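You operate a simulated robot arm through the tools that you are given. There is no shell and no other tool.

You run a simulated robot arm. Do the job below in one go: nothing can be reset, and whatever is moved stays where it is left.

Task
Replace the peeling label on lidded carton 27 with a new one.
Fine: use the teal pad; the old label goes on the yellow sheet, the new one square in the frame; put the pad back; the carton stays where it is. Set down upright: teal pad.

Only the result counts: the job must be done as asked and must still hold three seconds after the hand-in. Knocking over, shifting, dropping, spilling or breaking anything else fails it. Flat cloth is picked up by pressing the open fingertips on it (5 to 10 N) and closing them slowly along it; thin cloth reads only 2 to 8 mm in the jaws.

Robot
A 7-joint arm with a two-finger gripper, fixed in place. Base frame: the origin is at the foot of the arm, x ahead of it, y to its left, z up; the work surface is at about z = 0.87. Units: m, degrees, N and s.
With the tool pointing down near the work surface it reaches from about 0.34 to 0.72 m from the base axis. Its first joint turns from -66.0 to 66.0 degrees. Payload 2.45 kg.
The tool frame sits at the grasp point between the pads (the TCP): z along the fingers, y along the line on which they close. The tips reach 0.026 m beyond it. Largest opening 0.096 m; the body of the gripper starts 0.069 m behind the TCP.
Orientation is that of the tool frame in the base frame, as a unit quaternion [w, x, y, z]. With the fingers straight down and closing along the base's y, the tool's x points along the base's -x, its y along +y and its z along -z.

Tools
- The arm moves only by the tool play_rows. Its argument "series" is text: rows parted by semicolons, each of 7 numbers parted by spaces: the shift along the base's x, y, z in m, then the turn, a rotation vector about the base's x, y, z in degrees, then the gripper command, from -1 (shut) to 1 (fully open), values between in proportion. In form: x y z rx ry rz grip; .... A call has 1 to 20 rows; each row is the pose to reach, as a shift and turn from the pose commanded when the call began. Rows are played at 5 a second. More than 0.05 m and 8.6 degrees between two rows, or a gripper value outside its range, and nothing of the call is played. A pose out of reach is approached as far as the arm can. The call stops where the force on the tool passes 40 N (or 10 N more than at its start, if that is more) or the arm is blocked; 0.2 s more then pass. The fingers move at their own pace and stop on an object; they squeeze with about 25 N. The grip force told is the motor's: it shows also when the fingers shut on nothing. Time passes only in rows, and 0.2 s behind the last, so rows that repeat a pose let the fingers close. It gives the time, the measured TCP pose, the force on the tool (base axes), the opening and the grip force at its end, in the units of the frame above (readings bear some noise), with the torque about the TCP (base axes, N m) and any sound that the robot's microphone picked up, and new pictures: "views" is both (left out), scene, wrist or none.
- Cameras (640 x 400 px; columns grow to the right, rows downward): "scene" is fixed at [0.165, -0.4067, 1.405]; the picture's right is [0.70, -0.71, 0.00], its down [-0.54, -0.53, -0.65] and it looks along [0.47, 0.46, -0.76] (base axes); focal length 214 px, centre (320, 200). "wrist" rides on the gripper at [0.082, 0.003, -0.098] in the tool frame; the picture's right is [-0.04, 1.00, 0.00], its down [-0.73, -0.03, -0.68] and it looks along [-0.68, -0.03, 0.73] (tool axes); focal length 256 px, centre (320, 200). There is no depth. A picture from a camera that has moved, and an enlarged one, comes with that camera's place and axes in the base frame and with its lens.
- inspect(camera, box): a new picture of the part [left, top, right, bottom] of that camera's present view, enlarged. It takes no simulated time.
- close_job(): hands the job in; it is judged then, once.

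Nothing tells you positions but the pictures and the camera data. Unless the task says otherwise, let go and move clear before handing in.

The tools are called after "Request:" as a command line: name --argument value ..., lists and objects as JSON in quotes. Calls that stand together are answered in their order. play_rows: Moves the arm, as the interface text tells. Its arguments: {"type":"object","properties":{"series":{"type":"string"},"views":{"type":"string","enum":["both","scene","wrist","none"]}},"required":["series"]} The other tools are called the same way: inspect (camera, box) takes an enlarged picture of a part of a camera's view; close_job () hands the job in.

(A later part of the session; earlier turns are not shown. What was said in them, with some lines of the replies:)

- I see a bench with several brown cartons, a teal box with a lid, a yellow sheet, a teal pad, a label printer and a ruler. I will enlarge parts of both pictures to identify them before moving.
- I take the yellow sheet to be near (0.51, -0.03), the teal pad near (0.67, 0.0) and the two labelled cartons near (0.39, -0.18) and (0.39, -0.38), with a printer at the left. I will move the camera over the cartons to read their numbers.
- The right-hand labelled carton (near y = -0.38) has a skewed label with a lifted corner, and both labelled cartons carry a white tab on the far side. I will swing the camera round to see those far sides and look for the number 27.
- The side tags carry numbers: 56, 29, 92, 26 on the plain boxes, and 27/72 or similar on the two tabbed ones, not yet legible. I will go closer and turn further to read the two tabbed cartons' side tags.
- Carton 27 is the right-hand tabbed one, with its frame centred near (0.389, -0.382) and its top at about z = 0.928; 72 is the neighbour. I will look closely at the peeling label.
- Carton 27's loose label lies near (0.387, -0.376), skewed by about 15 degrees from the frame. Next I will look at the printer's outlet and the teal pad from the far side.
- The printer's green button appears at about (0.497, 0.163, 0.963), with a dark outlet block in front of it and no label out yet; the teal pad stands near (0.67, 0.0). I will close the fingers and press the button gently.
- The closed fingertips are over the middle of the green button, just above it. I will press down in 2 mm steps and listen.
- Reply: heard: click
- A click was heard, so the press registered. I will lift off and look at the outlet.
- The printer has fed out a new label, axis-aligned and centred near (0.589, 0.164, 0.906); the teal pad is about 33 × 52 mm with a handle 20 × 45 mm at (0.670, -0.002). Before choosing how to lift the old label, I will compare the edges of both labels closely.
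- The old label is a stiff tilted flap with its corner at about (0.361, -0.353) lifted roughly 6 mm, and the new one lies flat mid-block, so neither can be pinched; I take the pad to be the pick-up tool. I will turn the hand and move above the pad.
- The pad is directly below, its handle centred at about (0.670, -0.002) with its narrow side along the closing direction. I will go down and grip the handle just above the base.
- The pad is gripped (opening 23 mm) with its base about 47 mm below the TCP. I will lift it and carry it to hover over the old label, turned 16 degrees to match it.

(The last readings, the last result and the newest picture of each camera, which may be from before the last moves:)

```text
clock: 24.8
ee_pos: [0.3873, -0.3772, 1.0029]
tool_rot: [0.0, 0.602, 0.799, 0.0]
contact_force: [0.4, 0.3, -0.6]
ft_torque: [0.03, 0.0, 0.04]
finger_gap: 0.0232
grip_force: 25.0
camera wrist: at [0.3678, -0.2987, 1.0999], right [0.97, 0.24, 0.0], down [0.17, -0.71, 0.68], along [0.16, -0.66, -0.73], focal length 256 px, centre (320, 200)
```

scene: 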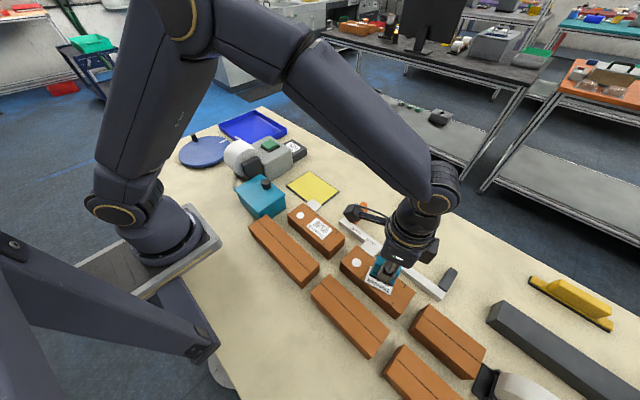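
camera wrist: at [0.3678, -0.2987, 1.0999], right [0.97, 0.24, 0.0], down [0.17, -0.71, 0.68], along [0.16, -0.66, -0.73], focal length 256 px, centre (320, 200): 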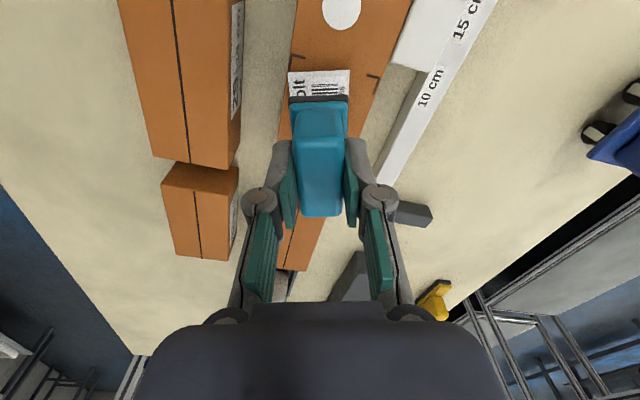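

The pad is aligned with the skewed label and about 3 cm above it. I will lower it onto the label in small steps.

Request:
play_rows --series "0 0 -0.012 0 0 0 -1; 0 0 -0.022 0 0 0 -1; 0 0 -0.027 0 0 0 -1; 0 0 -0.03 0 0 0 -1; 0 0 -0.032 0 0 0 -1" --views "wrist"

```text
clock: 26.0
ee_pos: [0.3877, -0.3756, 0.9701]
tool_rot: [0.0, 0.601, 0.799, 0.0]
contact_force: [1.0, -0.8, -0.6]
ft_torque: [0.02, 0.02, -0.02]
finger_gap: 0.0233
grip_force: 24.6
camera wrist: at [0.3687, -0.2982, 1.0679], right [0.97, 0.24, 0.0], down [0.17, -0.71, 0.68], along [0.16, -0.66, -0.73], focal length 256 px, centre (320, 200)
```

wrist: 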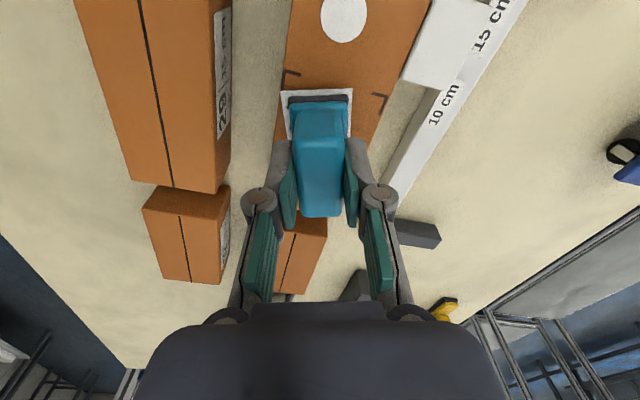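

The pad is nicely centred on the label with an even white border and no contact force yet. I will continue down by small steps until a few newtons are felt.

Request:
play_rows --series "0 0 -0.001 0 0 0 -1; 0 0 -0.002 0 0 0 -1; 0 0 -0.003 0 0 0 -1" --views "none"

Request:
inspect --camera "wrist" --box '[260, 60, 400, 160]'

```text
clock: 26.8
ee_pos: [0.3872, -0.378, 0.968]
tool_rot: [0.0, 0.602, 0.799, 0.0]
contact_force: [0.1, -1.0, -0.4]
ft_torque: [0.0, -0.04, 0.03]
finger_gap: 0.0232
grip_force: 24.1
```

```text
4.00 times, centred on (330, 110) of wrist
camera zoom: at [0.3686, -0.2987, 1.0656], right [0.97, 0.24, 0.0], down [0.17, -0.71, 0.68], along [0.16, -0.66, -0.73], focal length 1024 px, centre (280, 560)
```

zoom: 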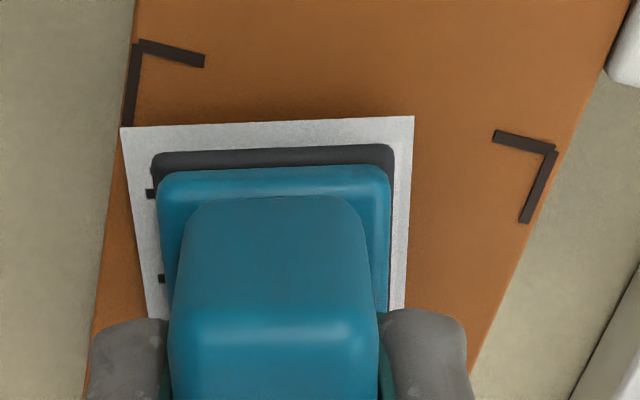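

Still no contact reading, though the pad is very near the tilted label. I will go down a few millimetres further.

Request:
play_rows --series "0 0 -0.001 0 0 0 -1; 0 0 -0.002 0 0 0 -1; 0 0 -0.003 0 0 0 -1" --views "none"

```text
clock: 27.6
ee_pos: [0.3897, -0.3774, 0.9658]
tool_rot: [0.001, 0.601, 0.799, 0.0]
contact_force: [-2.5, 3.8, 22.0]
ft_torque: [0.32, 0.11, -0.02]
finger_gap: 0.0233
grip_force: 24.7
```

Firm contact was made at a TCP height of about 0.966. I will hold briefly, then lift slowly to see whether the label comes with the pad.

Request:
play_rows --series "0 0 0.001 0 0 0 -1; 0 0 0.003 0 0 0 -1; 0 0 0.008 0 0 0 -1; 0 0 0.018 0 0 0 -1; 0 0 0.035 0 0 0 -1; 0 0 0.06 0 0 0 -1; 0 0 0.06 0 0 0 -1" --views "both"

```text
clock: 29.2
ee_pos: [0.3869, -0.3765, 1.0252]
tool_rot: [0.0, 0.602, 0.799, 0.0]
contact_force: [-1.1, -0.5, 0.4]
ft_torque: [0.0, -0.03, 0.0]
finger_gap: 0.0234
grip_force: 25.0
camera wrist: at [0.3682, -0.2989, 1.1229], right [0.97, 0.24, 0.0], down [0.17, -0.71, 0.68], along [0.16, -0.66, -0.73], focal length 256 px, centre (320, 200)
```

scene: 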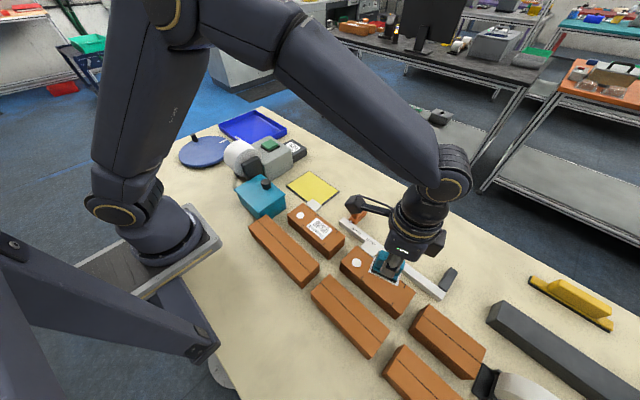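
wrist: 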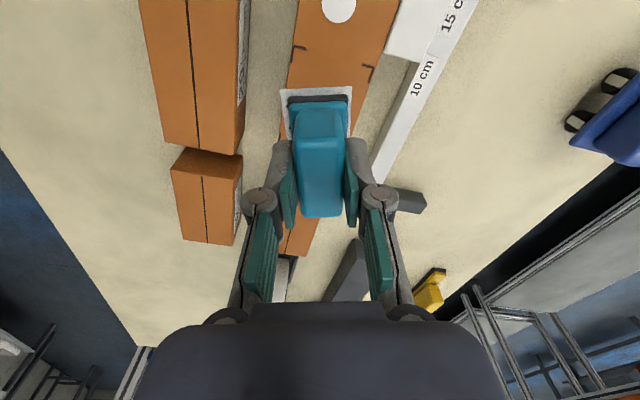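

The old label came up with the pad, so the pad is the pick-up tool. I will carry it to the middle of the yellow sheet at about (0.506, -0.035), turning back by 16 degrees.

Request:
play_rows --series "0 0 0.03 0 0 0 -1; 0.013 0.038 0.03 0 0 -2 -1; 0.026 0.076 0.03 0 0 -4 -1; 0.039 0.114 0.03 0 0 -6 -1; 0.052 0.152 0.03 0 0 -8 -1; 0.065 0.19 0.03 0 0 -10 -1; 0.078 0.228 0.03 0 0 -12 -1; 0.092 0.266 0.03 0 0 -14 -1; 0.106 0.304 0.03 0 0 -16 -1; 0.119 0.342 0.02 0 0 -16 -1; 0.119 0.342 -0.02 0 0 -16 -1; 0.119 0.342 -0.06 0 0 -16 -1; 0.119 0.342 -0.085 0 0 -16 -1; 0.119 0.342 -0.085 0 0 -16 -1" --views "both"

```text
clock: 32.2
ee_pos: [0.5063, -0.0358, 0.9379]
tool_rot: [0.0, 0.707, 0.707, 0.0]
contact_force: [0.2, 0.2, -0.9]
ft_torque: [0.04, 0.0, -0.02]
finger_gap: 0.0232
grip_force: 24.6
camera wrist: at [0.5104, 0.0449, 1.0365], right [1.0, -0.04, 0.0], down [-0.03, -0.73, 0.68], along [-0.03, -0.68, -0.73], focal length 256 px, centre (320, 200)
```

scene: 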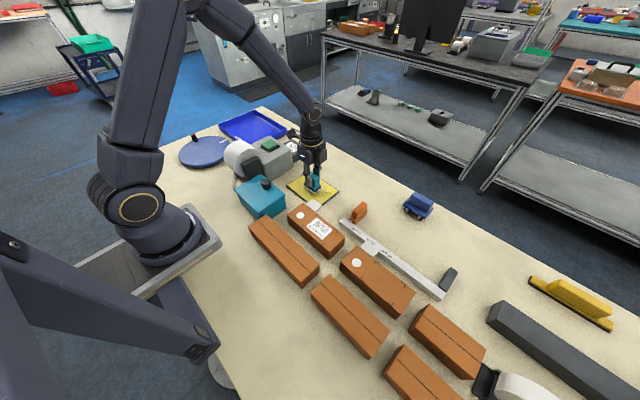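
wrist: 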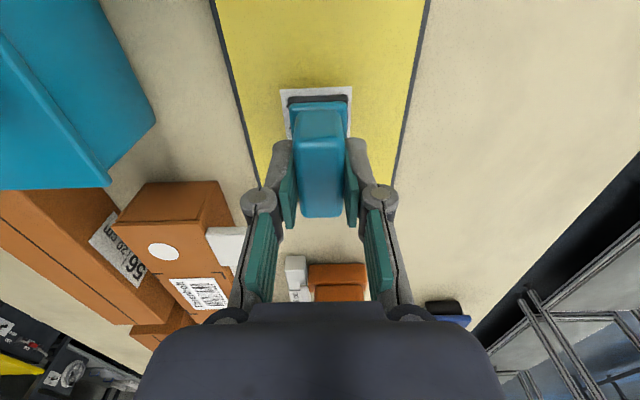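

The label hangs squarely under the pad above the middle of the yellow sheet. I will lower it and press lightly.

Request:
play_rows --series "0 0 -0.008 0 0 0 -1; 0 0 -0.012 0 0 0 -1; 0 0 -0.015 0 0 0 -1; 0 0 -0.016 0 0 0 -1; 0 0 -0.017 0 0 0 -1" --views "none"

```text
clock: 33.4
ee_pos: [0.5078, -0.0343, 0.9235]
tool_rot: [0.002, 0.706, 0.708, 0.001]
contact_force: [-1.6, -1.6, 8.2]
ft_torque: [-0.25, -0.08, -0.05]
finger_gap: 0.0231
grip_force: 25.2
```

Contact is at 8 N. I will press one millimetre more, then lift and look.

Request:
play_rows --series "0 0 -0.001 0 0 0 -1; 0 0 -0.001 0 0 0 -1; 0 0 0.002 0 0 0 -1; 0 0 0.006 0 0 0 -1; 0 0 0.015 0 0 0 -1; 0 0 0.03 0 0 0 -1; 0 0 0.06 0 0 0 -1; 0 0 0.09 0 0 0 -1; 0 0 0.09 0 0 0 -1" --views "both"

```text
clock: 35.4
ee_pos: [0.5086, -0.0361, 1.0126]
tool_rot: [0.0, 0.707, 0.707, 0.001]
contact_force: [-0.6, -1.4, -0.6]
ft_torque: [-0.04, -0.01, 0.01]
finger_gap: 0.0231
grip_force: 25.2
camera wrist: at [0.5116, 0.0448, 1.1103], right [1.0, -0.04, 0.0], down [-0.03, -0.73, 0.68], along [-0.03, -0.68, -0.73], focal length 256 px, centre (320, 200)
```

scene: 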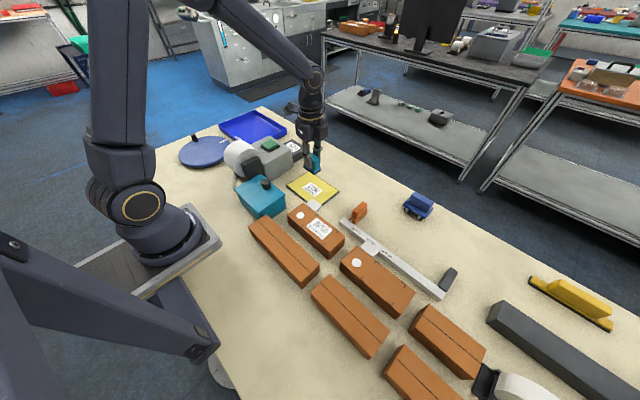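
wrist: 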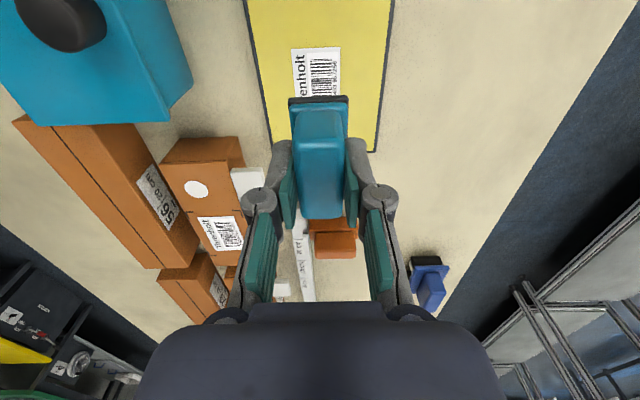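

The old label is now lying on the yellow sheet and the pad is free. Next I will carry the pad to hover over the new label at about (0.589, 0.164).

Request:
play_rows --series "0 0 0.04 0 0 0 -1; 0.01 0.03 0.06 0 0 0 -1; 0.026 0.065 0.06 0 0 0 -1; 0.042 0.1 0.06 0 0 0 -1; 0.056 0.135 0.06 0 0 0 -1; 0.07 0.17 0.06 0 0 0 -1; 0.082 0.199 0.05 0 0 0 -1; 0.082 0.199 0.02 0 0 0 -1; 0.082 0.199 -0.02 0 0 0 -1; 0.082 0.199 -0.035 0 0 0 -1; 0.082 0.199 -0.035 0 0 0 -1" --views "both"

Request:
inspect --camera "wrist" --box '[240, 40, 420, 180]'

Request:
inspect --camera "scene" --box '[275, 165, 365, 215]'

```text
clock: 37.8
ee_pos: [0.5896, 0.1641, 0.9787]
tool_rot: [0.0, 0.707, 0.707, -0.001]
contact_force: [0.9, -0.2, -0.6]
ft_torque: [-0.01, 0.03, -0.02]
finger_gap: 0.0231
grip_force: 24.7
camera wrist: at [0.5919, 0.2442, 1.0765], right [1.0, -0.04, 0.0], down [-0.03, -0.73, 0.68], along [-0.03, -0.68, -0.73], focal length 256 px, centre (320, 200)
```

scene: 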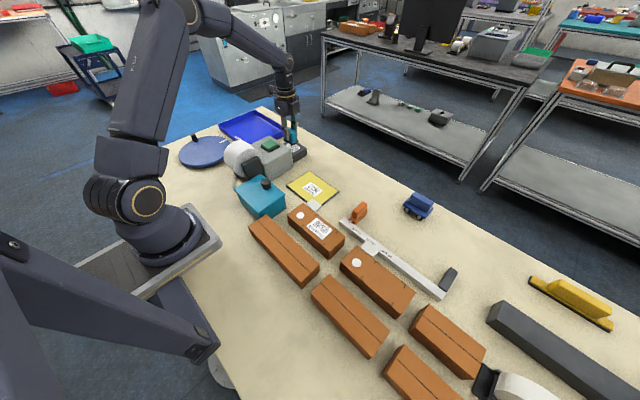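
wrist: 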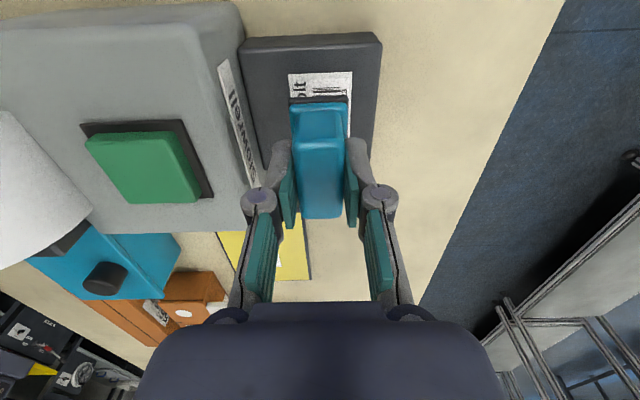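

```text
2.86 times, centred on (330, 110) of wrist
camera zoom: at [0.5919, 0.2442, 1.0765], right [1.0, -0.04, 0.0], down [-0.03, -0.73, 0.68], along [-0.03, -0.68, -0.73], focal length 731 px, centre (291, 457)
```

zoom: 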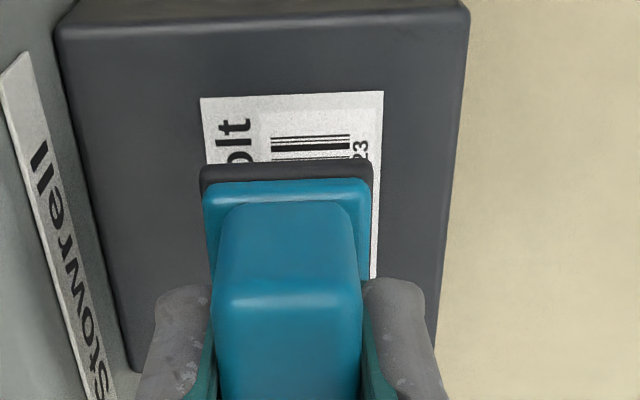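

```text
7.11 times, centred on (320, 190) of scene
camera zoom: at [0.165, -0.4067, 1.405], right [0.7, -0.71, 0.0], down [-0.54, -0.53, -0.65], along [0.47, 0.46, -0.76], focal length 1525 px, centre (320, 271)
```

zoom: 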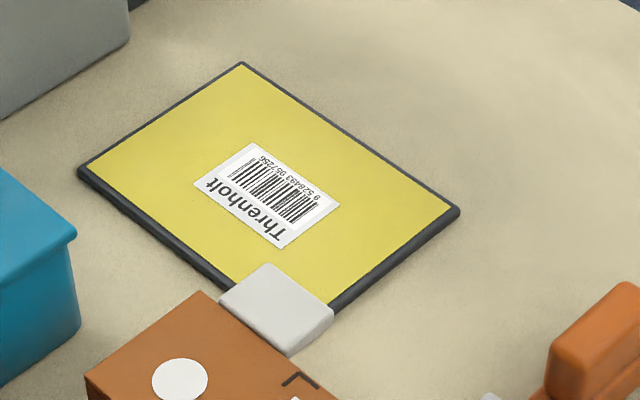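

The pad hovers over the new label and lines up with it. I will lower it to a few millimetres above and check the centring.

Request:
play_rows --series "0 0 -0.01 0 0 0 -1; 0 0 -0.018 0 0 0 -1; 0 0 -0.018 0 0 0 -1" --views "none"

Request:
inspect --camera "wrist" --box '[250, 50, 390, 160]'

```text
clock: 38.6
ee_pos: [0.5891, 0.1648, 0.9603]
tool_rot: [0.0, 0.708, 0.706, 0.0]
contact_force: [-0.3, -0.1, 0.1]
ft_torque: [0.0, 0.0, 0.02]
finger_gap: 0.0234
grip_force: 25.2
```

```text
3.64 times, centred on (320, 105) of wrist
camera zoom: at [0.5923, 0.2446, 1.0579], right [1.0, -0.04, 0.0], down [-0.03, -0.73, 0.68], along [-0.03, -0.68, -0.73], focal length 931 px, centre (320, 546)
```

zoom: 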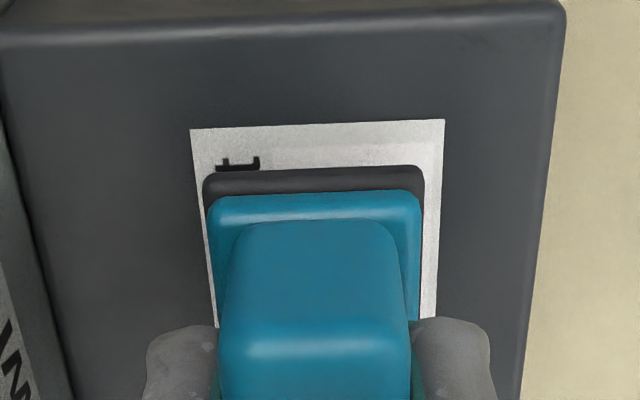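

The pad is centred on the new label to within about a millimetre. I will press it down gently.

Request:
play_rows --series "0.001 0 -0.003 0 0 0 -1; 0.001 0 -0.005 0 0 0 -1; 0.001 0 -0.006 0 0 0 -1; 0.001 0 -0.007 0 0 0 -1" --views "none"

```text
clock: 39.6
ee_pos: [0.5897, 0.1635, 0.953]
tool_rot: [0.001, 0.707, 0.708, 0.0]
contact_force: [0.1, -0.1, -0.9]
ft_torque: [-0.06, -0.04, 0.0]
finger_gap: 0.0233
grip_force: 24.6
```

Request:
play_rows --series "0 0 -0.001 0 0 0 -1; 0 0 -0.002 0 0 0 -1; 0 0 -0.002 0 0 0 -1" --views "none"

Request:
inspect --camera "wrist" --box '[250, 50, 390, 160]'

```text
clock: 40.4
ee_pos: [0.5906, 0.1641, 0.9508]
tool_rot: [0.0, 0.706, 0.708, 0.001]
contact_force: [-5.9, 0.4, 23.2]
ft_torque: [-0.01, 0.14, 0.03]
finger_gap: 0.0235
grip_force: 24.5
```

```text
3.64 times, centred on (320, 105) of wrist
camera zoom: at [0.593, 0.2448, 1.0499], right [1.0, -0.04, 0.0], down [-0.03, -0.73, 0.68], along [-0.02, -0.68, -0.74], focal length 931 px, centre (320, 546)
```

zoom: 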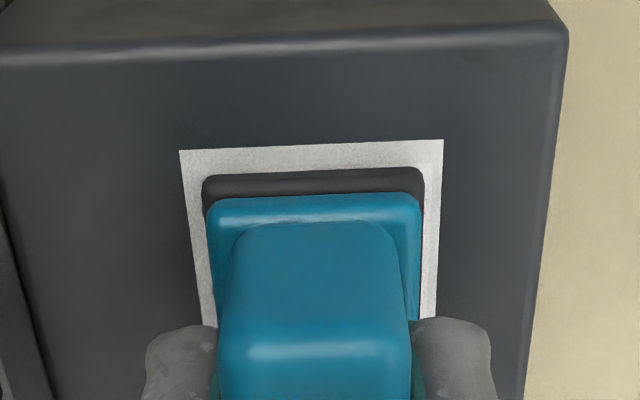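

Contact is firm and the border is even all round. I will lift slowly and check that the label comes up.

Request:
play_rows --series "0 0 0.001 0 0 0 -1; 0 0 0.003 0 0 0 -1; 0 0 0.008 0 0 0 -1; 0 0 0.02 0 0 0 -1; 0 0 0.05 0 0 0 -1; 0 0 0.09 0 0 0 -1; 0 0 0.11 0 0 0 -1; 0 0 0.11 0 0 0 -1" --views "both"

Request:
inspect --camera "wrist" --box '[250, 50, 390, 160]'

Request:
inspect --camera "scene" --box '[330, 235, 430, 315]'

```text
clock: 42.2
ee_pos: [0.5901, 0.1647, 1.0611]
tool_rot: [0.0, 0.708, 0.707, 0.0]
contact_force: [-0.2, 0.0, -1.4]
ft_torque: [-0.05, 0.04, 0.0]
finger_gap: 0.0231
grip_force: 24.9
camera wrist: at [0.5937, 0.2446, 1.1589], right [1.0, -0.04, 0.0], down [-0.03, -0.73, 0.68], along [-0.03, -0.68, -0.73], focal length 256 px, centre (320, 200)
```

scene: 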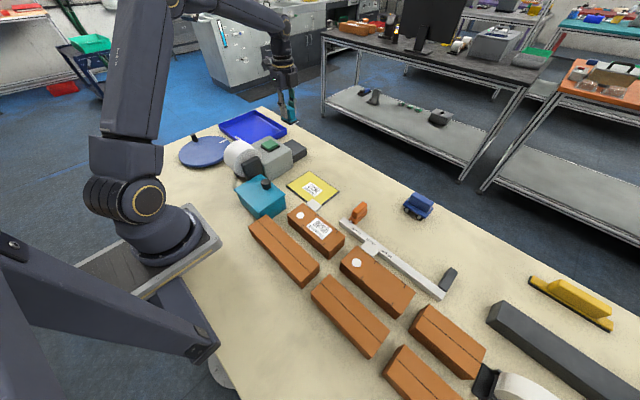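
wrist: 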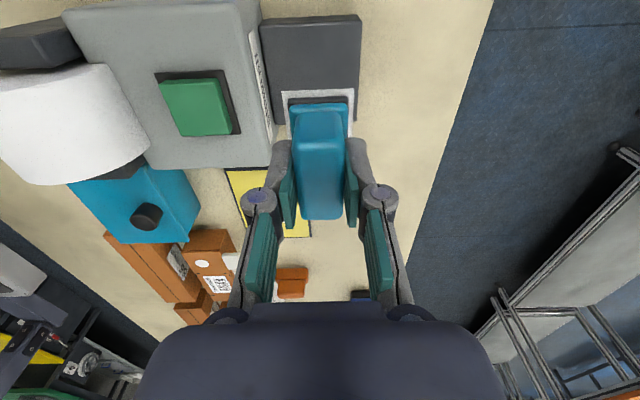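

```text
3.64 times, centred on (320, 105) of wrist
camera zoom: at [0.5937, 0.2446, 1.1589], right [1.0, -0.04, 0.0], down [-0.03, -0.73, 0.68], along [-0.03, -0.68, -0.73], focal length 931 px, centre (320, 546)
```

zoom: 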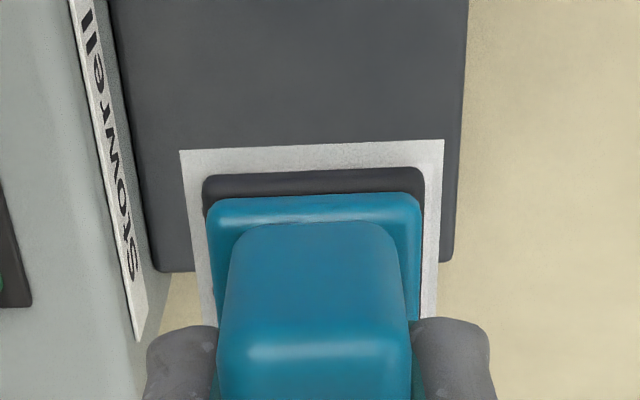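

```text
5.00 times, centred on (380, 275) of scene
camera zoom: at [0.165, -0.4067, 1.405], right [0.7, -0.71, 0.0], down [-0.54, -0.53, -0.65], along [0.47, 0.46, -0.76], focal length 1072 px, centre (20, -175)
```

zoom: 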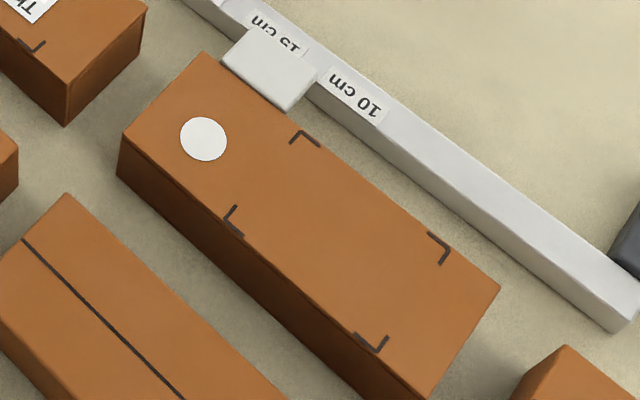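

The new label is on the pad, the printer block is clear and carton 27 has not moved. I put the frame centre at about (0.391, -0.384), so I will carry the label there and hover.

Request:
play_rows --series "0 0 0.01 0 0 0 -1; -0.016 -0.044 0.01 0 0 0 -1; -0.032 -0.088 0.01 0 0 0 -1; -0.048 -0.132 0.01 0 0 0 -1; -0.064 -0.176 0.01 0 0 0 -1; -0.08 -0.22 0.01 0 0 0 -1; -0.096 -0.264 0.01 0 0 0 -1; -0.112 -0.308 0.01 0 0 0 -1; -0.128 -0.352 0.01 0 0 0 -1; -0.144 -0.396 0.01 0 0 0 -1; -0.16 -0.44 0.01 0 0 0 -1; -0.176 -0.484 0.01 0 0 0 -1; -0.19 -0.525 0.01 0 0 0 -1; -0.199 -0.548 0 0 0 0 -1; -0.199 -0.548 -0.04 0 0 0 -1; -0.199 -0.548 -0.07 0 0 0 -1; -0.199 -0.548 -0.082 0 0 0 -1; -0.199 -0.548 -0.082 0 0 0 -1" --views "both"

Request:
inspect --camera "wrist" --box '[250, 30, 410, 150]'

Request:
inspect --camera "scene" --box '[350, 250, 420, 310]'

```text
clock: 46.0
ee_pos: [0.3926, -0.3839, 0.9788]
tool_rot: [0.0, 0.708, 0.707, 0.001]
contact_force: [-0.2, 0.0, -1.2]
ft_torque: [-0.02, 0.02, 0.03]
finger_gap: 0.0233
grip_force: 24.9
camera wrist: at [0.3944, -0.3033, 1.076], right [1.0, -0.04, 0.0], down [-0.03, -0.73, 0.68], along [-0.03, -0.68, -0.73], focal length 256 px, centre (320, 200)
```

scene: 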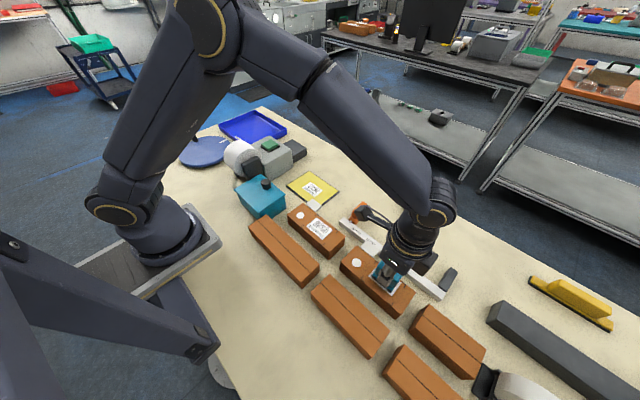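
wrist: 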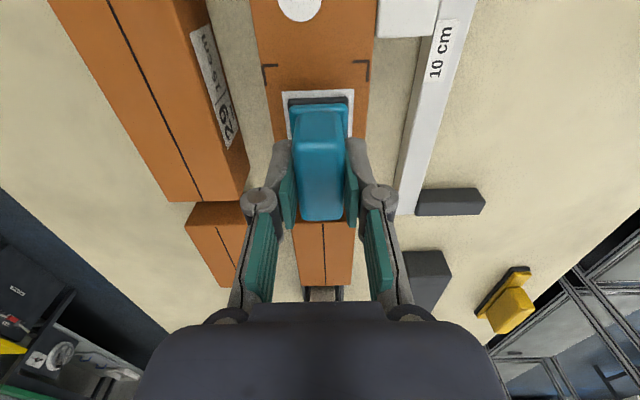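

```text
3.33 times, centred on (330, 90) of wrist
camera zoom: at [0.3944, -0.3033, 1.076], right [1.0, -0.04, 0.0], down [-0.03, -0.73, 0.68], along [-0.03, -0.68, -0.73], focal length 853 px, centre (287, 567)
```

zoom: 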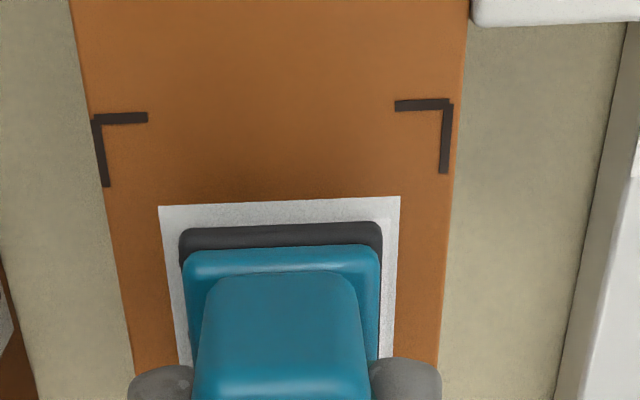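

```text
6.67 times, centred on (385, 280) of scene
camera zoom: at [0.165, -0.4067, 1.405], right [0.7, -0.71, 0.0], down [-0.54, -0.53, -0.65], along [0.47, 0.46, -0.76], focal length 1430 px, centre (-113, -333)
```

zoom: 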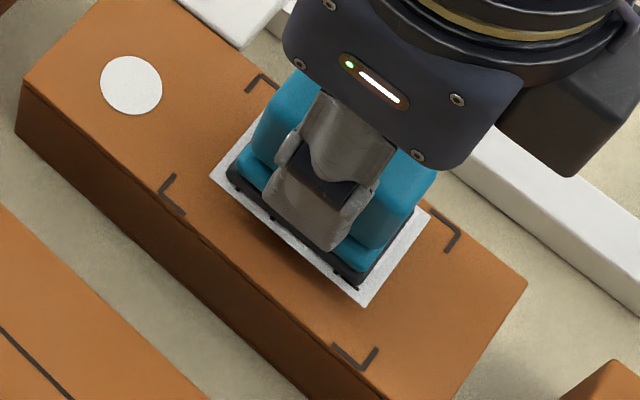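

The label hangs square to the frame marks and is within about a millimetre of centre. I will nudge it by a millimetre, lower it to just above the carton and check again.

Request:
play_rows --series "-0.001 0.001 -0.004 0 0 0 -1; -0.001 0.001 -0.008 0 0 0 -1; -0.001 0.001 -0.008 0 0 0 -1" --views "none"

Request:
inspect --camera "wrist" --box '[250, 30, 410, 150]'

Request:
inspect --camera "scene" --box '[350, 250, 420, 310]'

```text
clock: 46.8
ee_pos: [0.3909, -0.3823, 0.9716]
tool_rot: [0.0, 0.707, 0.707, 0.0]
contact_force: [-0.5, 0.2, -0.5]
ft_torque: [-0.01, 0.02, 0.0]
finger_gap: 0.0231
grip_force: 25.1
```

```text
3.33 times, centred on (330, 90) of wrist
camera zoom: at [0.3932, -0.3022, 1.0689], right [1.0, -0.04, 0.0], down [-0.03, -0.73, 0.68], along [-0.03, -0.68, -0.73], focal length 853 px, centre (287, 567)
```

zoom: 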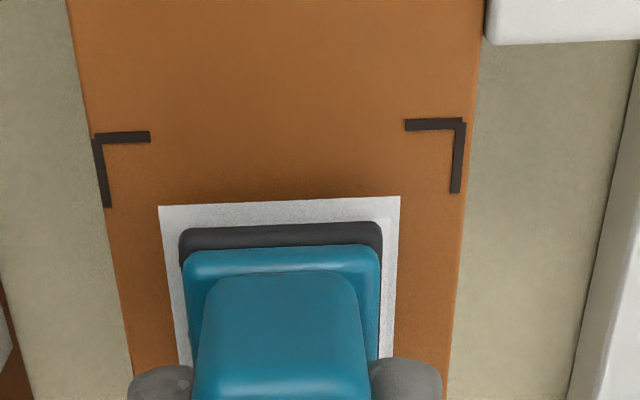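

```text
6.67 times, centred on (385, 280) of scene
camera zoom: at [0.165, -0.4067, 1.405], right [0.7, -0.71, 0.0], down [-0.54, -0.53, -0.65], along [0.47, 0.46, -0.76], focal length 1430 px, centre (-113, -333)
```

zoom: 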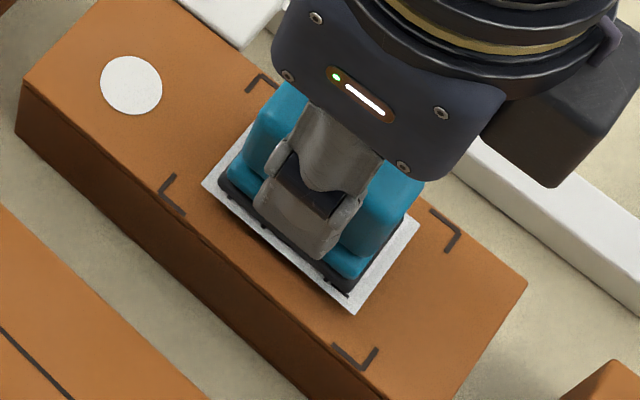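

The x and y margins look even to within a millimetre, with the scene view suggesting about 1 mm too far in +y. I will correct that and lower the label to contact.

Request:
play_rows --series "0 -0.0008 -0.002 0 0 0 -1; 0 -0.0008 -0.004 0 0 0 -1; 0 -0.0008 -0.005 0 0 0 -1; 0 -0.0008 -0.006 0 0 0 -1; 0 -0.0008 -0.0065 0 0 0 -1" --views "none"

Request:
inspect --camera "wrist" --box '[250, 30, 410, 150]'

Request:
inspect --camera "scene" --box '[350, 250, 420, 310]'

```text
clock: 48.0
ee_pos: [0.3904, -0.3827, 0.9652]
tool_rot: [0.0, 0.707, 0.707, 0.0]
contact_force: [0.3, 1.1, 1.1]
ft_torque: [0.09, -0.02, 0.0]
finger_gap: 0.0232
grip_force: 24.7
```

```text
3.33 times, centred on (330, 90) of wrist
camera zoom: at [0.3935, -0.3029, 1.0626], right [1.0, -0.04, 0.0], down [-0.03, -0.73, 0.68], along [-0.03, -0.68, -0.73], focal length 853 px, centre (287, 567)
```

zoom: 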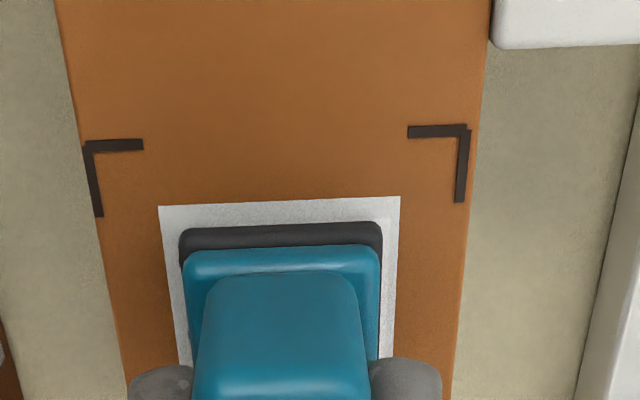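

```text
6.67 times, centred on (385, 280) of scene
camera zoom: at [0.165, -0.4066, 1.405], right [0.7, -0.71, 0.0], down [-0.54, -0.53, -0.65], along [0.47, 0.46, -0.76], focal length 1430 px, centre (-113, -333)
```

zoom: 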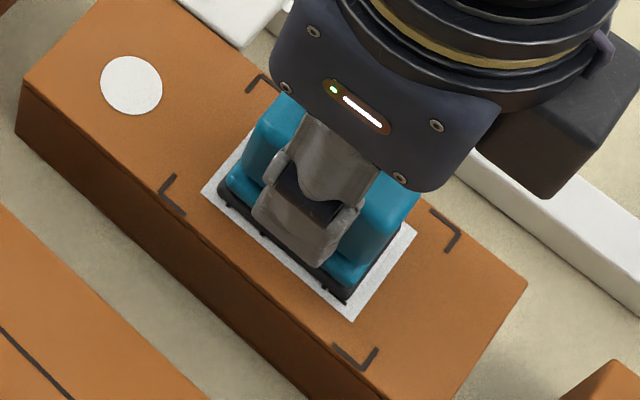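

The label is touching with margins of about 10 mm all round and square to the marks. I will press down now to about 10–20 N.

Request:
play_rows --series "0 -0.0004 -0.0007 0 0 0 -1; 0 -0.0004 -0.0014 0 0 0 -1; 0 -0.0004 -0.0014 0 0 0 -1; 0 -0.0004 -0.0014 0 0 0 -1" --views "none"

```text
clock: 49.0
ee_pos: [0.3901, -0.3827, 0.9646]
tool_rot: [0.001, 0.707, 0.707, 0.0]
contact_force: [-0.6, 4.1, 17.1]
ft_torque: [0.32, 0.1, 0.01]
finger_gap: 0.023
grip_force: 24.8
```

The label is pressed at about 17 N. I will lift slowly and look.

Request:
play_rows --series "0 -0.0004 -0.0014 0 0 0 -1; 0 -0.0004 0.001 0 0 0 -1; 0 -0.0004 0.004 0 0 0 -1; 0 -0.0004 0.01 0 0 0 -1; 0 -0.0004 0.03 0 0 0 -1; 0 -0.0004 0.06 0 0 0 -1; 0 0.03 0.09 0 0 0 -1; 0 0.06 0.1 0 0 0 -1; 0 0.06 0.1 0 0 0 -1" --views "both"

Request:
inspect --camera "scene" --box '[350, 250, 420, 310]'

Request:
inspect --camera "wrist" --box '[230, 50, 410, 200]'

```text
clock: 51.0
ee_pos: [0.3903, -0.3244, 1.0621]
tool_rot: [0.0, 0.707, 0.707, 0.0]
contact_force: [-0.2, -0.8, -0.9]
ft_torque: [0.06, -0.04, 0.02]
finger_gap: 0.0233
grip_force: 24.6
camera wrist: at [0.3936, -0.2434, 1.1605], right [1.0, -0.04, 0.0], down [-0.03, -0.73, 0.68], along [-0.03, -0.68, -0.73], focal length 256 px, centre (320, 200)
```

scene: 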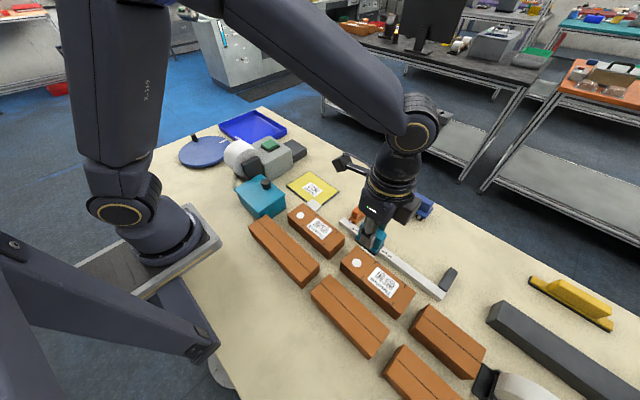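
wrist: 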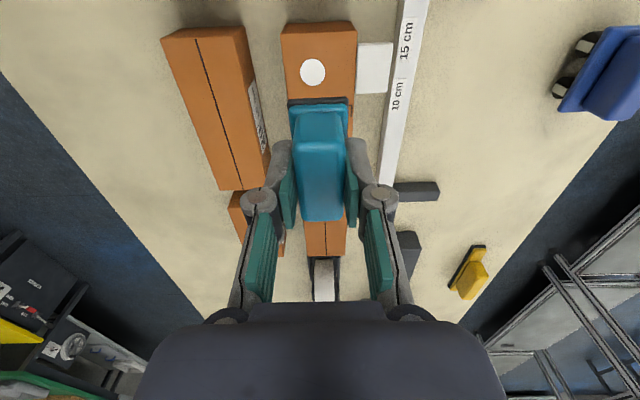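

```text
6.67 times, centred on (385, 280) of scene
camera zoom: at [0.165, -0.4067, 1.405], right [0.7, -0.71, 0.0], down [-0.54, -0.53, -0.65], along [0.47, 0.46, -0.76], focal length 1430 px, centre (-113, -333)
```

zoom: 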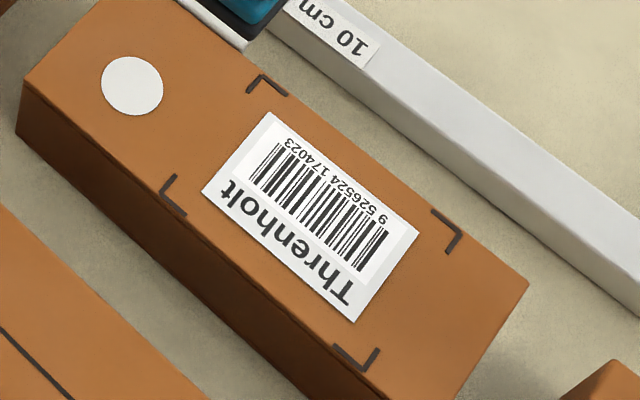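

```text
2.67 times, centred on (320, 125) of wrist
camera zoom: at [0.3936, -0.2434, 1.1605], right [1.0, -0.04, 0.0], down [-0.03, -0.73, 0.68], along [-0.03, -0.68, -0.73], focal length 683 px, centre (320, 400)
```

zoom: 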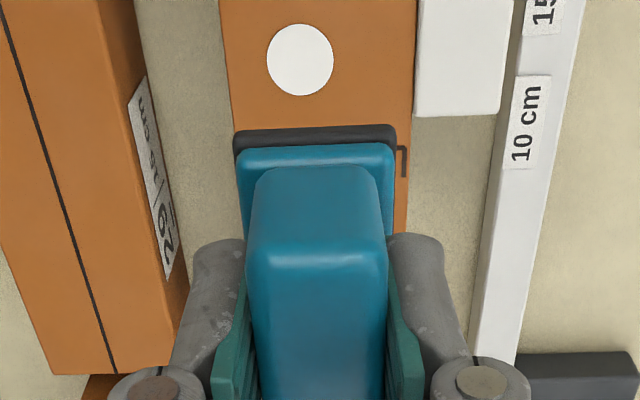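

The new label is flat and square inside the frame, with even margins, and the pad came away clean. I will now carry the pad back to its place at (0.670, -0.002).

Request:
play_rows --series "0.028 0.0322 0 0 0 0 -1; 0.056 0.0644 0 0 0 0 -1; 0.084 0.0967 0 0 0 0 -1; 0.112 0.1289 0 0 0 0 -1; 0.14 0.1611 0 0 0 0 -1; 0.168 0.1933 0 0 0 0 -1; 0.196 0.2255 0 0 0 0 -1; 0.224 0.2578 0 0 0 0 -1; 0.252 0.29 0 0 0 0 -1; 0.28 0.3222 0 0 0 0 -1; 0.28 0.3222 -0.04 0 0 0 -1; 0.28 0.3222 -0.08 0 0 0 -1; 0.28 0.3222 -0.12 0 0 0 -1; 0.28 0.3222 -0.135 0 0 0 -1; 0.28 0.3222 -0.135 0 0 0 -1" --views "both"

Request:
inspect --camera "scene" --box '[310, 130, 370, 180]'

```text
clock: 54.2
ee_pos: [0.6695, 0.0003, 0.9271]
tool_rot: [0.0, 0.707, 0.707, 0.0]
contact_force: [0.3, 0.6, -0.6]
ft_torque: [-0.03, -0.02, 0.04]
finger_gap: 0.0233
grip_force: 25.1
camera wrist: at [0.6729, 0.0802, 1.025], right [1.0, -0.04, 0.0], down [-0.03, -0.73, 0.68], along [-0.03, -0.68, -0.73], focal length 256 px, centre (320, 200)
```

scene: 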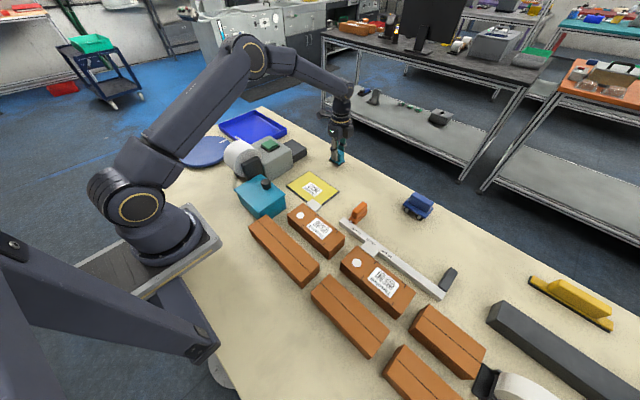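
wrist: 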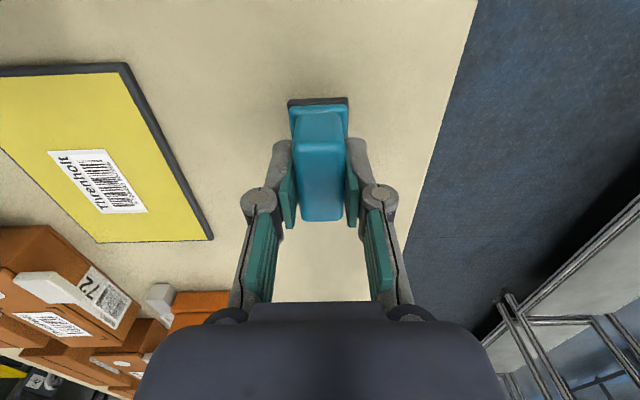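

```text
8.00 times, centred on (340, 155) of scene
camera zoom: at [0.165, -0.4067, 1.405], right [0.7, -0.71, 0.0], down [-0.54, -0.53, -0.65], along [0.47, 0.46, -0.76], focal length 1716 px, centre (160, 560)
```

zoom: 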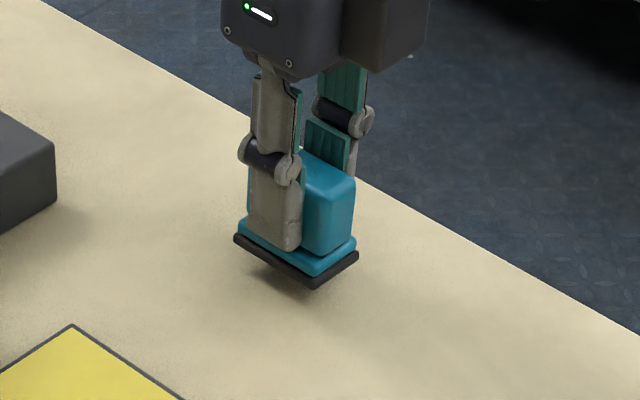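

The pad is back over its spot, still about a centimetre up. I will lower it until it touches.

Request:
play_rows --series "0 0 -0.004 0 0 0 -1; 0 0 -0.007 0 0 0 -1; 0 0 -0.008 0 0 0 -1; 0 0 -0.009 0 0 0 -1" --views "none"

```text
clock: 55.2
ee_pos: [0.6704, -0.0023, 0.9181]
tool_rot: [-0.001, 0.707, 0.707, 0.001]
contact_force: [0.6, -0.4, -1.0]
ft_torque: [0.03, -0.02, -0.01]
finger_gap: 0.0234
grip_force: 25.2
```

Request:
play_rows --series "0 0 -0.001 0 0 0 -1; 0 0 -0.001 0 0 0 -1" --views "none"

Request:
inspect --camera "scene" --box '[325, 140, 361, 170]'

```text
clock: 55.8
ee_pos: [0.6715, -0.0012, 0.9177]
tool_rot: [0.0, 0.707, 0.708, 0.0]
contact_force: [-0.7, 0.1, -0.2]
ft_torque: [0.0, 0.01, -0.01]
finger_gap: 0.023
grip_force: 25.0
```

```text
13.33 times, centred on (343, 155) of scene
camera zoom: at [0.165, -0.4067, 1.405], right [0.7, -0.71, 0.0], down [-0.54, -0.53, -0.65], along [0.47, 0.46, -0.76], focal length 2860 px, centre (13, 800)
```

zoom: 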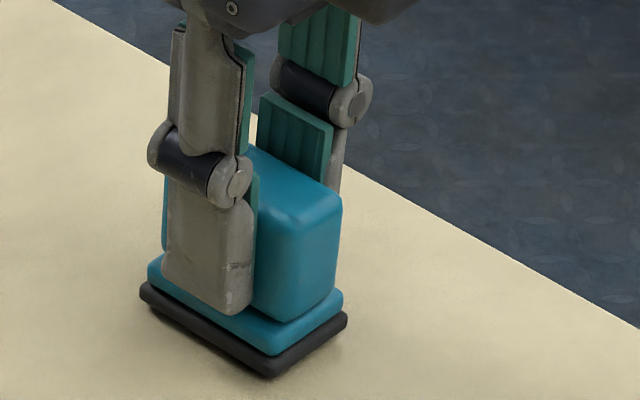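

The pad is very close to the surface with no load yet. I will ease it down another millimetre or two until contact registers.

Request:
play_rows --series "0 0 -0.0008 0 0 0 -1; 0 0 -0.0016 0 0 0 -1; 0 0 -0.0016 0 0 0 -1" --views "none"

```text
clock: 56.6
ee_pos: [0.6707, -0.0005, 0.9168]
tool_rot: [0.0, 0.707, 0.707, 0.0]
contact_force: [0.6, -0.3, -0.4]
ft_torque: [0.04, -0.02, 0.01]
finger_gap: 0.0231
grip_force: 25.0
```

Request:
play_rows --series "0 0 -0.0008 0 0 0 -1; 0 0 -0.0014 0 0 0 -1; 0 0 -0.0014 0 0 0 -1" --views "none"

```text
clock: 57.4
ee_pos: [0.67, -0.001, 0.9148]
tool_rot: [0.001, 0.706, 0.708, 0.001]
contact_force: [-1.5, 1.4, 8.5]
ft_torque: [-0.16, -0.12, -0.03]
finger_gap: 0.0232
grip_force: 24.5
```

The pad is standing on the bench. I will ease off slightly, open the fingers and rise straight up.

Request:
play_rows --series "0 0 0.0008 0 0 0 -1; 0 0 0.0008 0 0 0 -0.4; 0 0 0.0008 0 0 0 -0.2; 0 0 0.0008 0 0 0 0.2; 0 0 0.0008 0 0 0 0.5; 0 0 0.0008 0 0 0 0.5; 0 0 0.02 0 0 0 0.5; 0 0 0.05 0 0 0 0.5; 0 0 0.09 0 0 0 0.5; 0 0 0.13 0 0 0 0.5; 0 0.02 0.16 0 0 0 0.5; 0 0.02 0.16 0 0 0 0.5" --views "both"

Request:
inspect --camera "scene" --box '[310, 130, 370, 180]'

Request:
inspect --camera "scene" --box '[350, 250, 420, 310]'

Request:
inspect --camera "scene" --box '[240, 120, 440, 260]'

```text
clock: 60.0
ee_pos: [0.6683, 0.0193, 1.0744]
tool_rot: [0.0, 0.707, 0.707, -0.001]
contact_force: [-0.1, -0.3, 0.5]
ft_torque: [-0.02, 0.01, 0.01]
finger_gap: 0.0719
grip_force: 0.0
camera wrist: at [0.6714, 0.0989, 1.1725], right [1.0, -0.04, 0.0], down [-0.03, -0.73, 0.68], along [-0.03, -0.68, -0.73], focal length 256 px, centre (320, 200)
```

scene: 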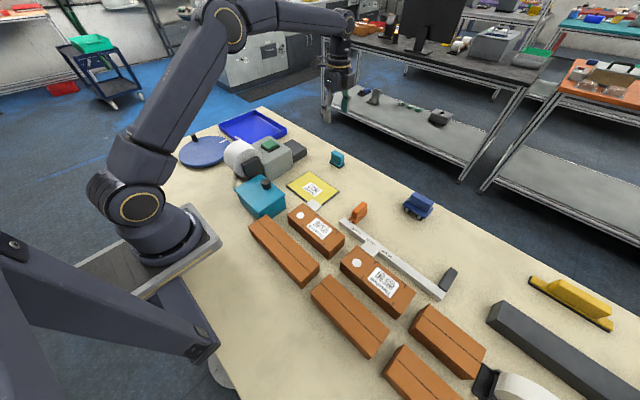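
wrist: 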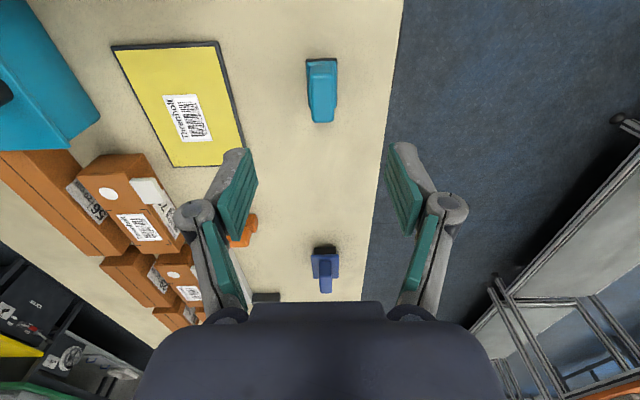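

```text
8.00 times, centred on (340, 155) of scene
camera zoom: at [0.165, -0.4067, 1.405], right [0.7, -0.71, 0.0], down [-0.54, -0.53, -0.65], along [0.47, 0.46, -0.76], focal length 1716 px, centre (160, 560)
```

zoom: 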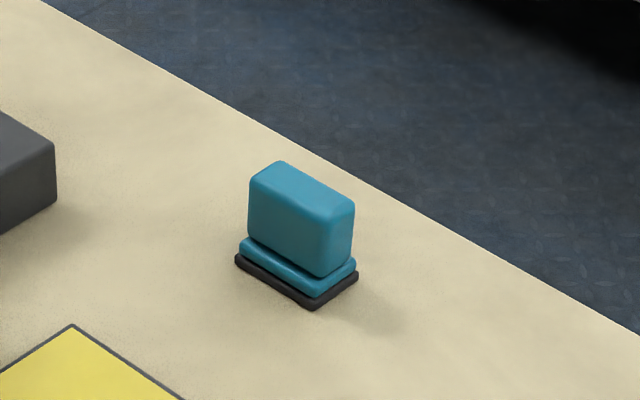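

```text
6.67 times, centred on (385, 280) of scene
camera zoom: at [0.165, -0.4067, 1.405], right [0.7, -0.71, 0.0], down [-0.54, -0.53, -0.65], along [0.47, 0.46, -0.76], focal length 1430 px, centre (-113, -333)
```

zoom: 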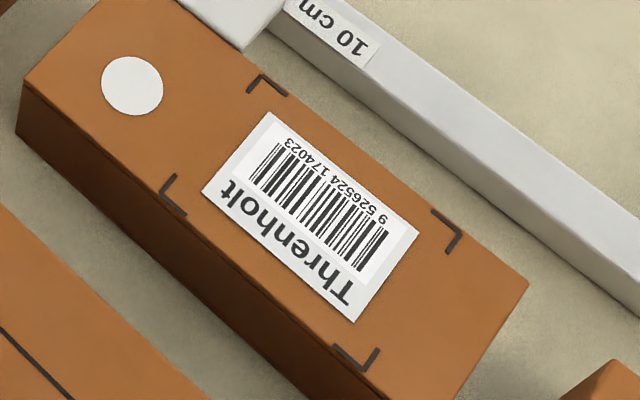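

```text
2.86 times, centred on (340, 190) of scene
camera zoom: at [0.165, -0.4067, 1.405], right [0.7, -0.71, 0.0], down [-0.54, -0.53, -0.65], along [0.47, 0.46, -0.76], focal length 613 px, centre (263, 229)
```

zoom: 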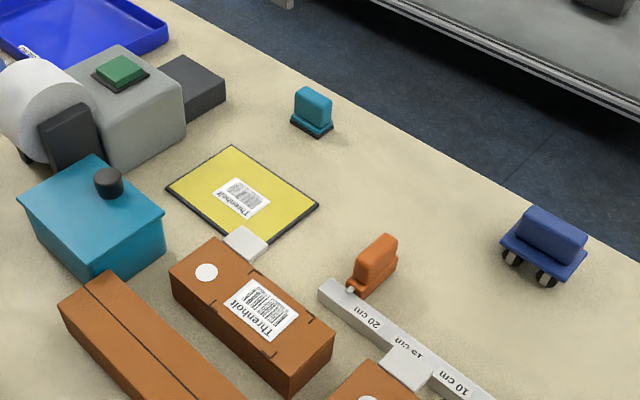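

The new label sits flat and square in carton 27's frame. The old one lies on the yellow sheet, the teal pad stands upright where it was, and nothing else has moved. The hand is empty and clear, so I am handing the job in.

Request:
close_job

```text
The job is handed in.
```

Carton 27 has its new label, and the job is handed in; I don't have the verdict.

- **New label:** I pressed the printer's green button to get it. It lies flat and square to the frame marks on carton 27, with a margin of about 10 mm on each side. It may sit about 1 mm off centre along the carton's length.
- **Label code:** The new label reads 9 526524 174023, the same as the label on carton 72. The old one read 9 528493 957256. This is simply what the printer gave out, and I had no way to check which code carton 27 should carry.
- **Old label:** It is in the middle of the yellow sheet.
- **Teal pad:** I used it to lift and place both labels. It is back where it was, standing upright.
- **Carton and the rest:** Carton 27 shows no shift in the pictures, and nothing else looks moved. The hand is empty and clear of the bench.
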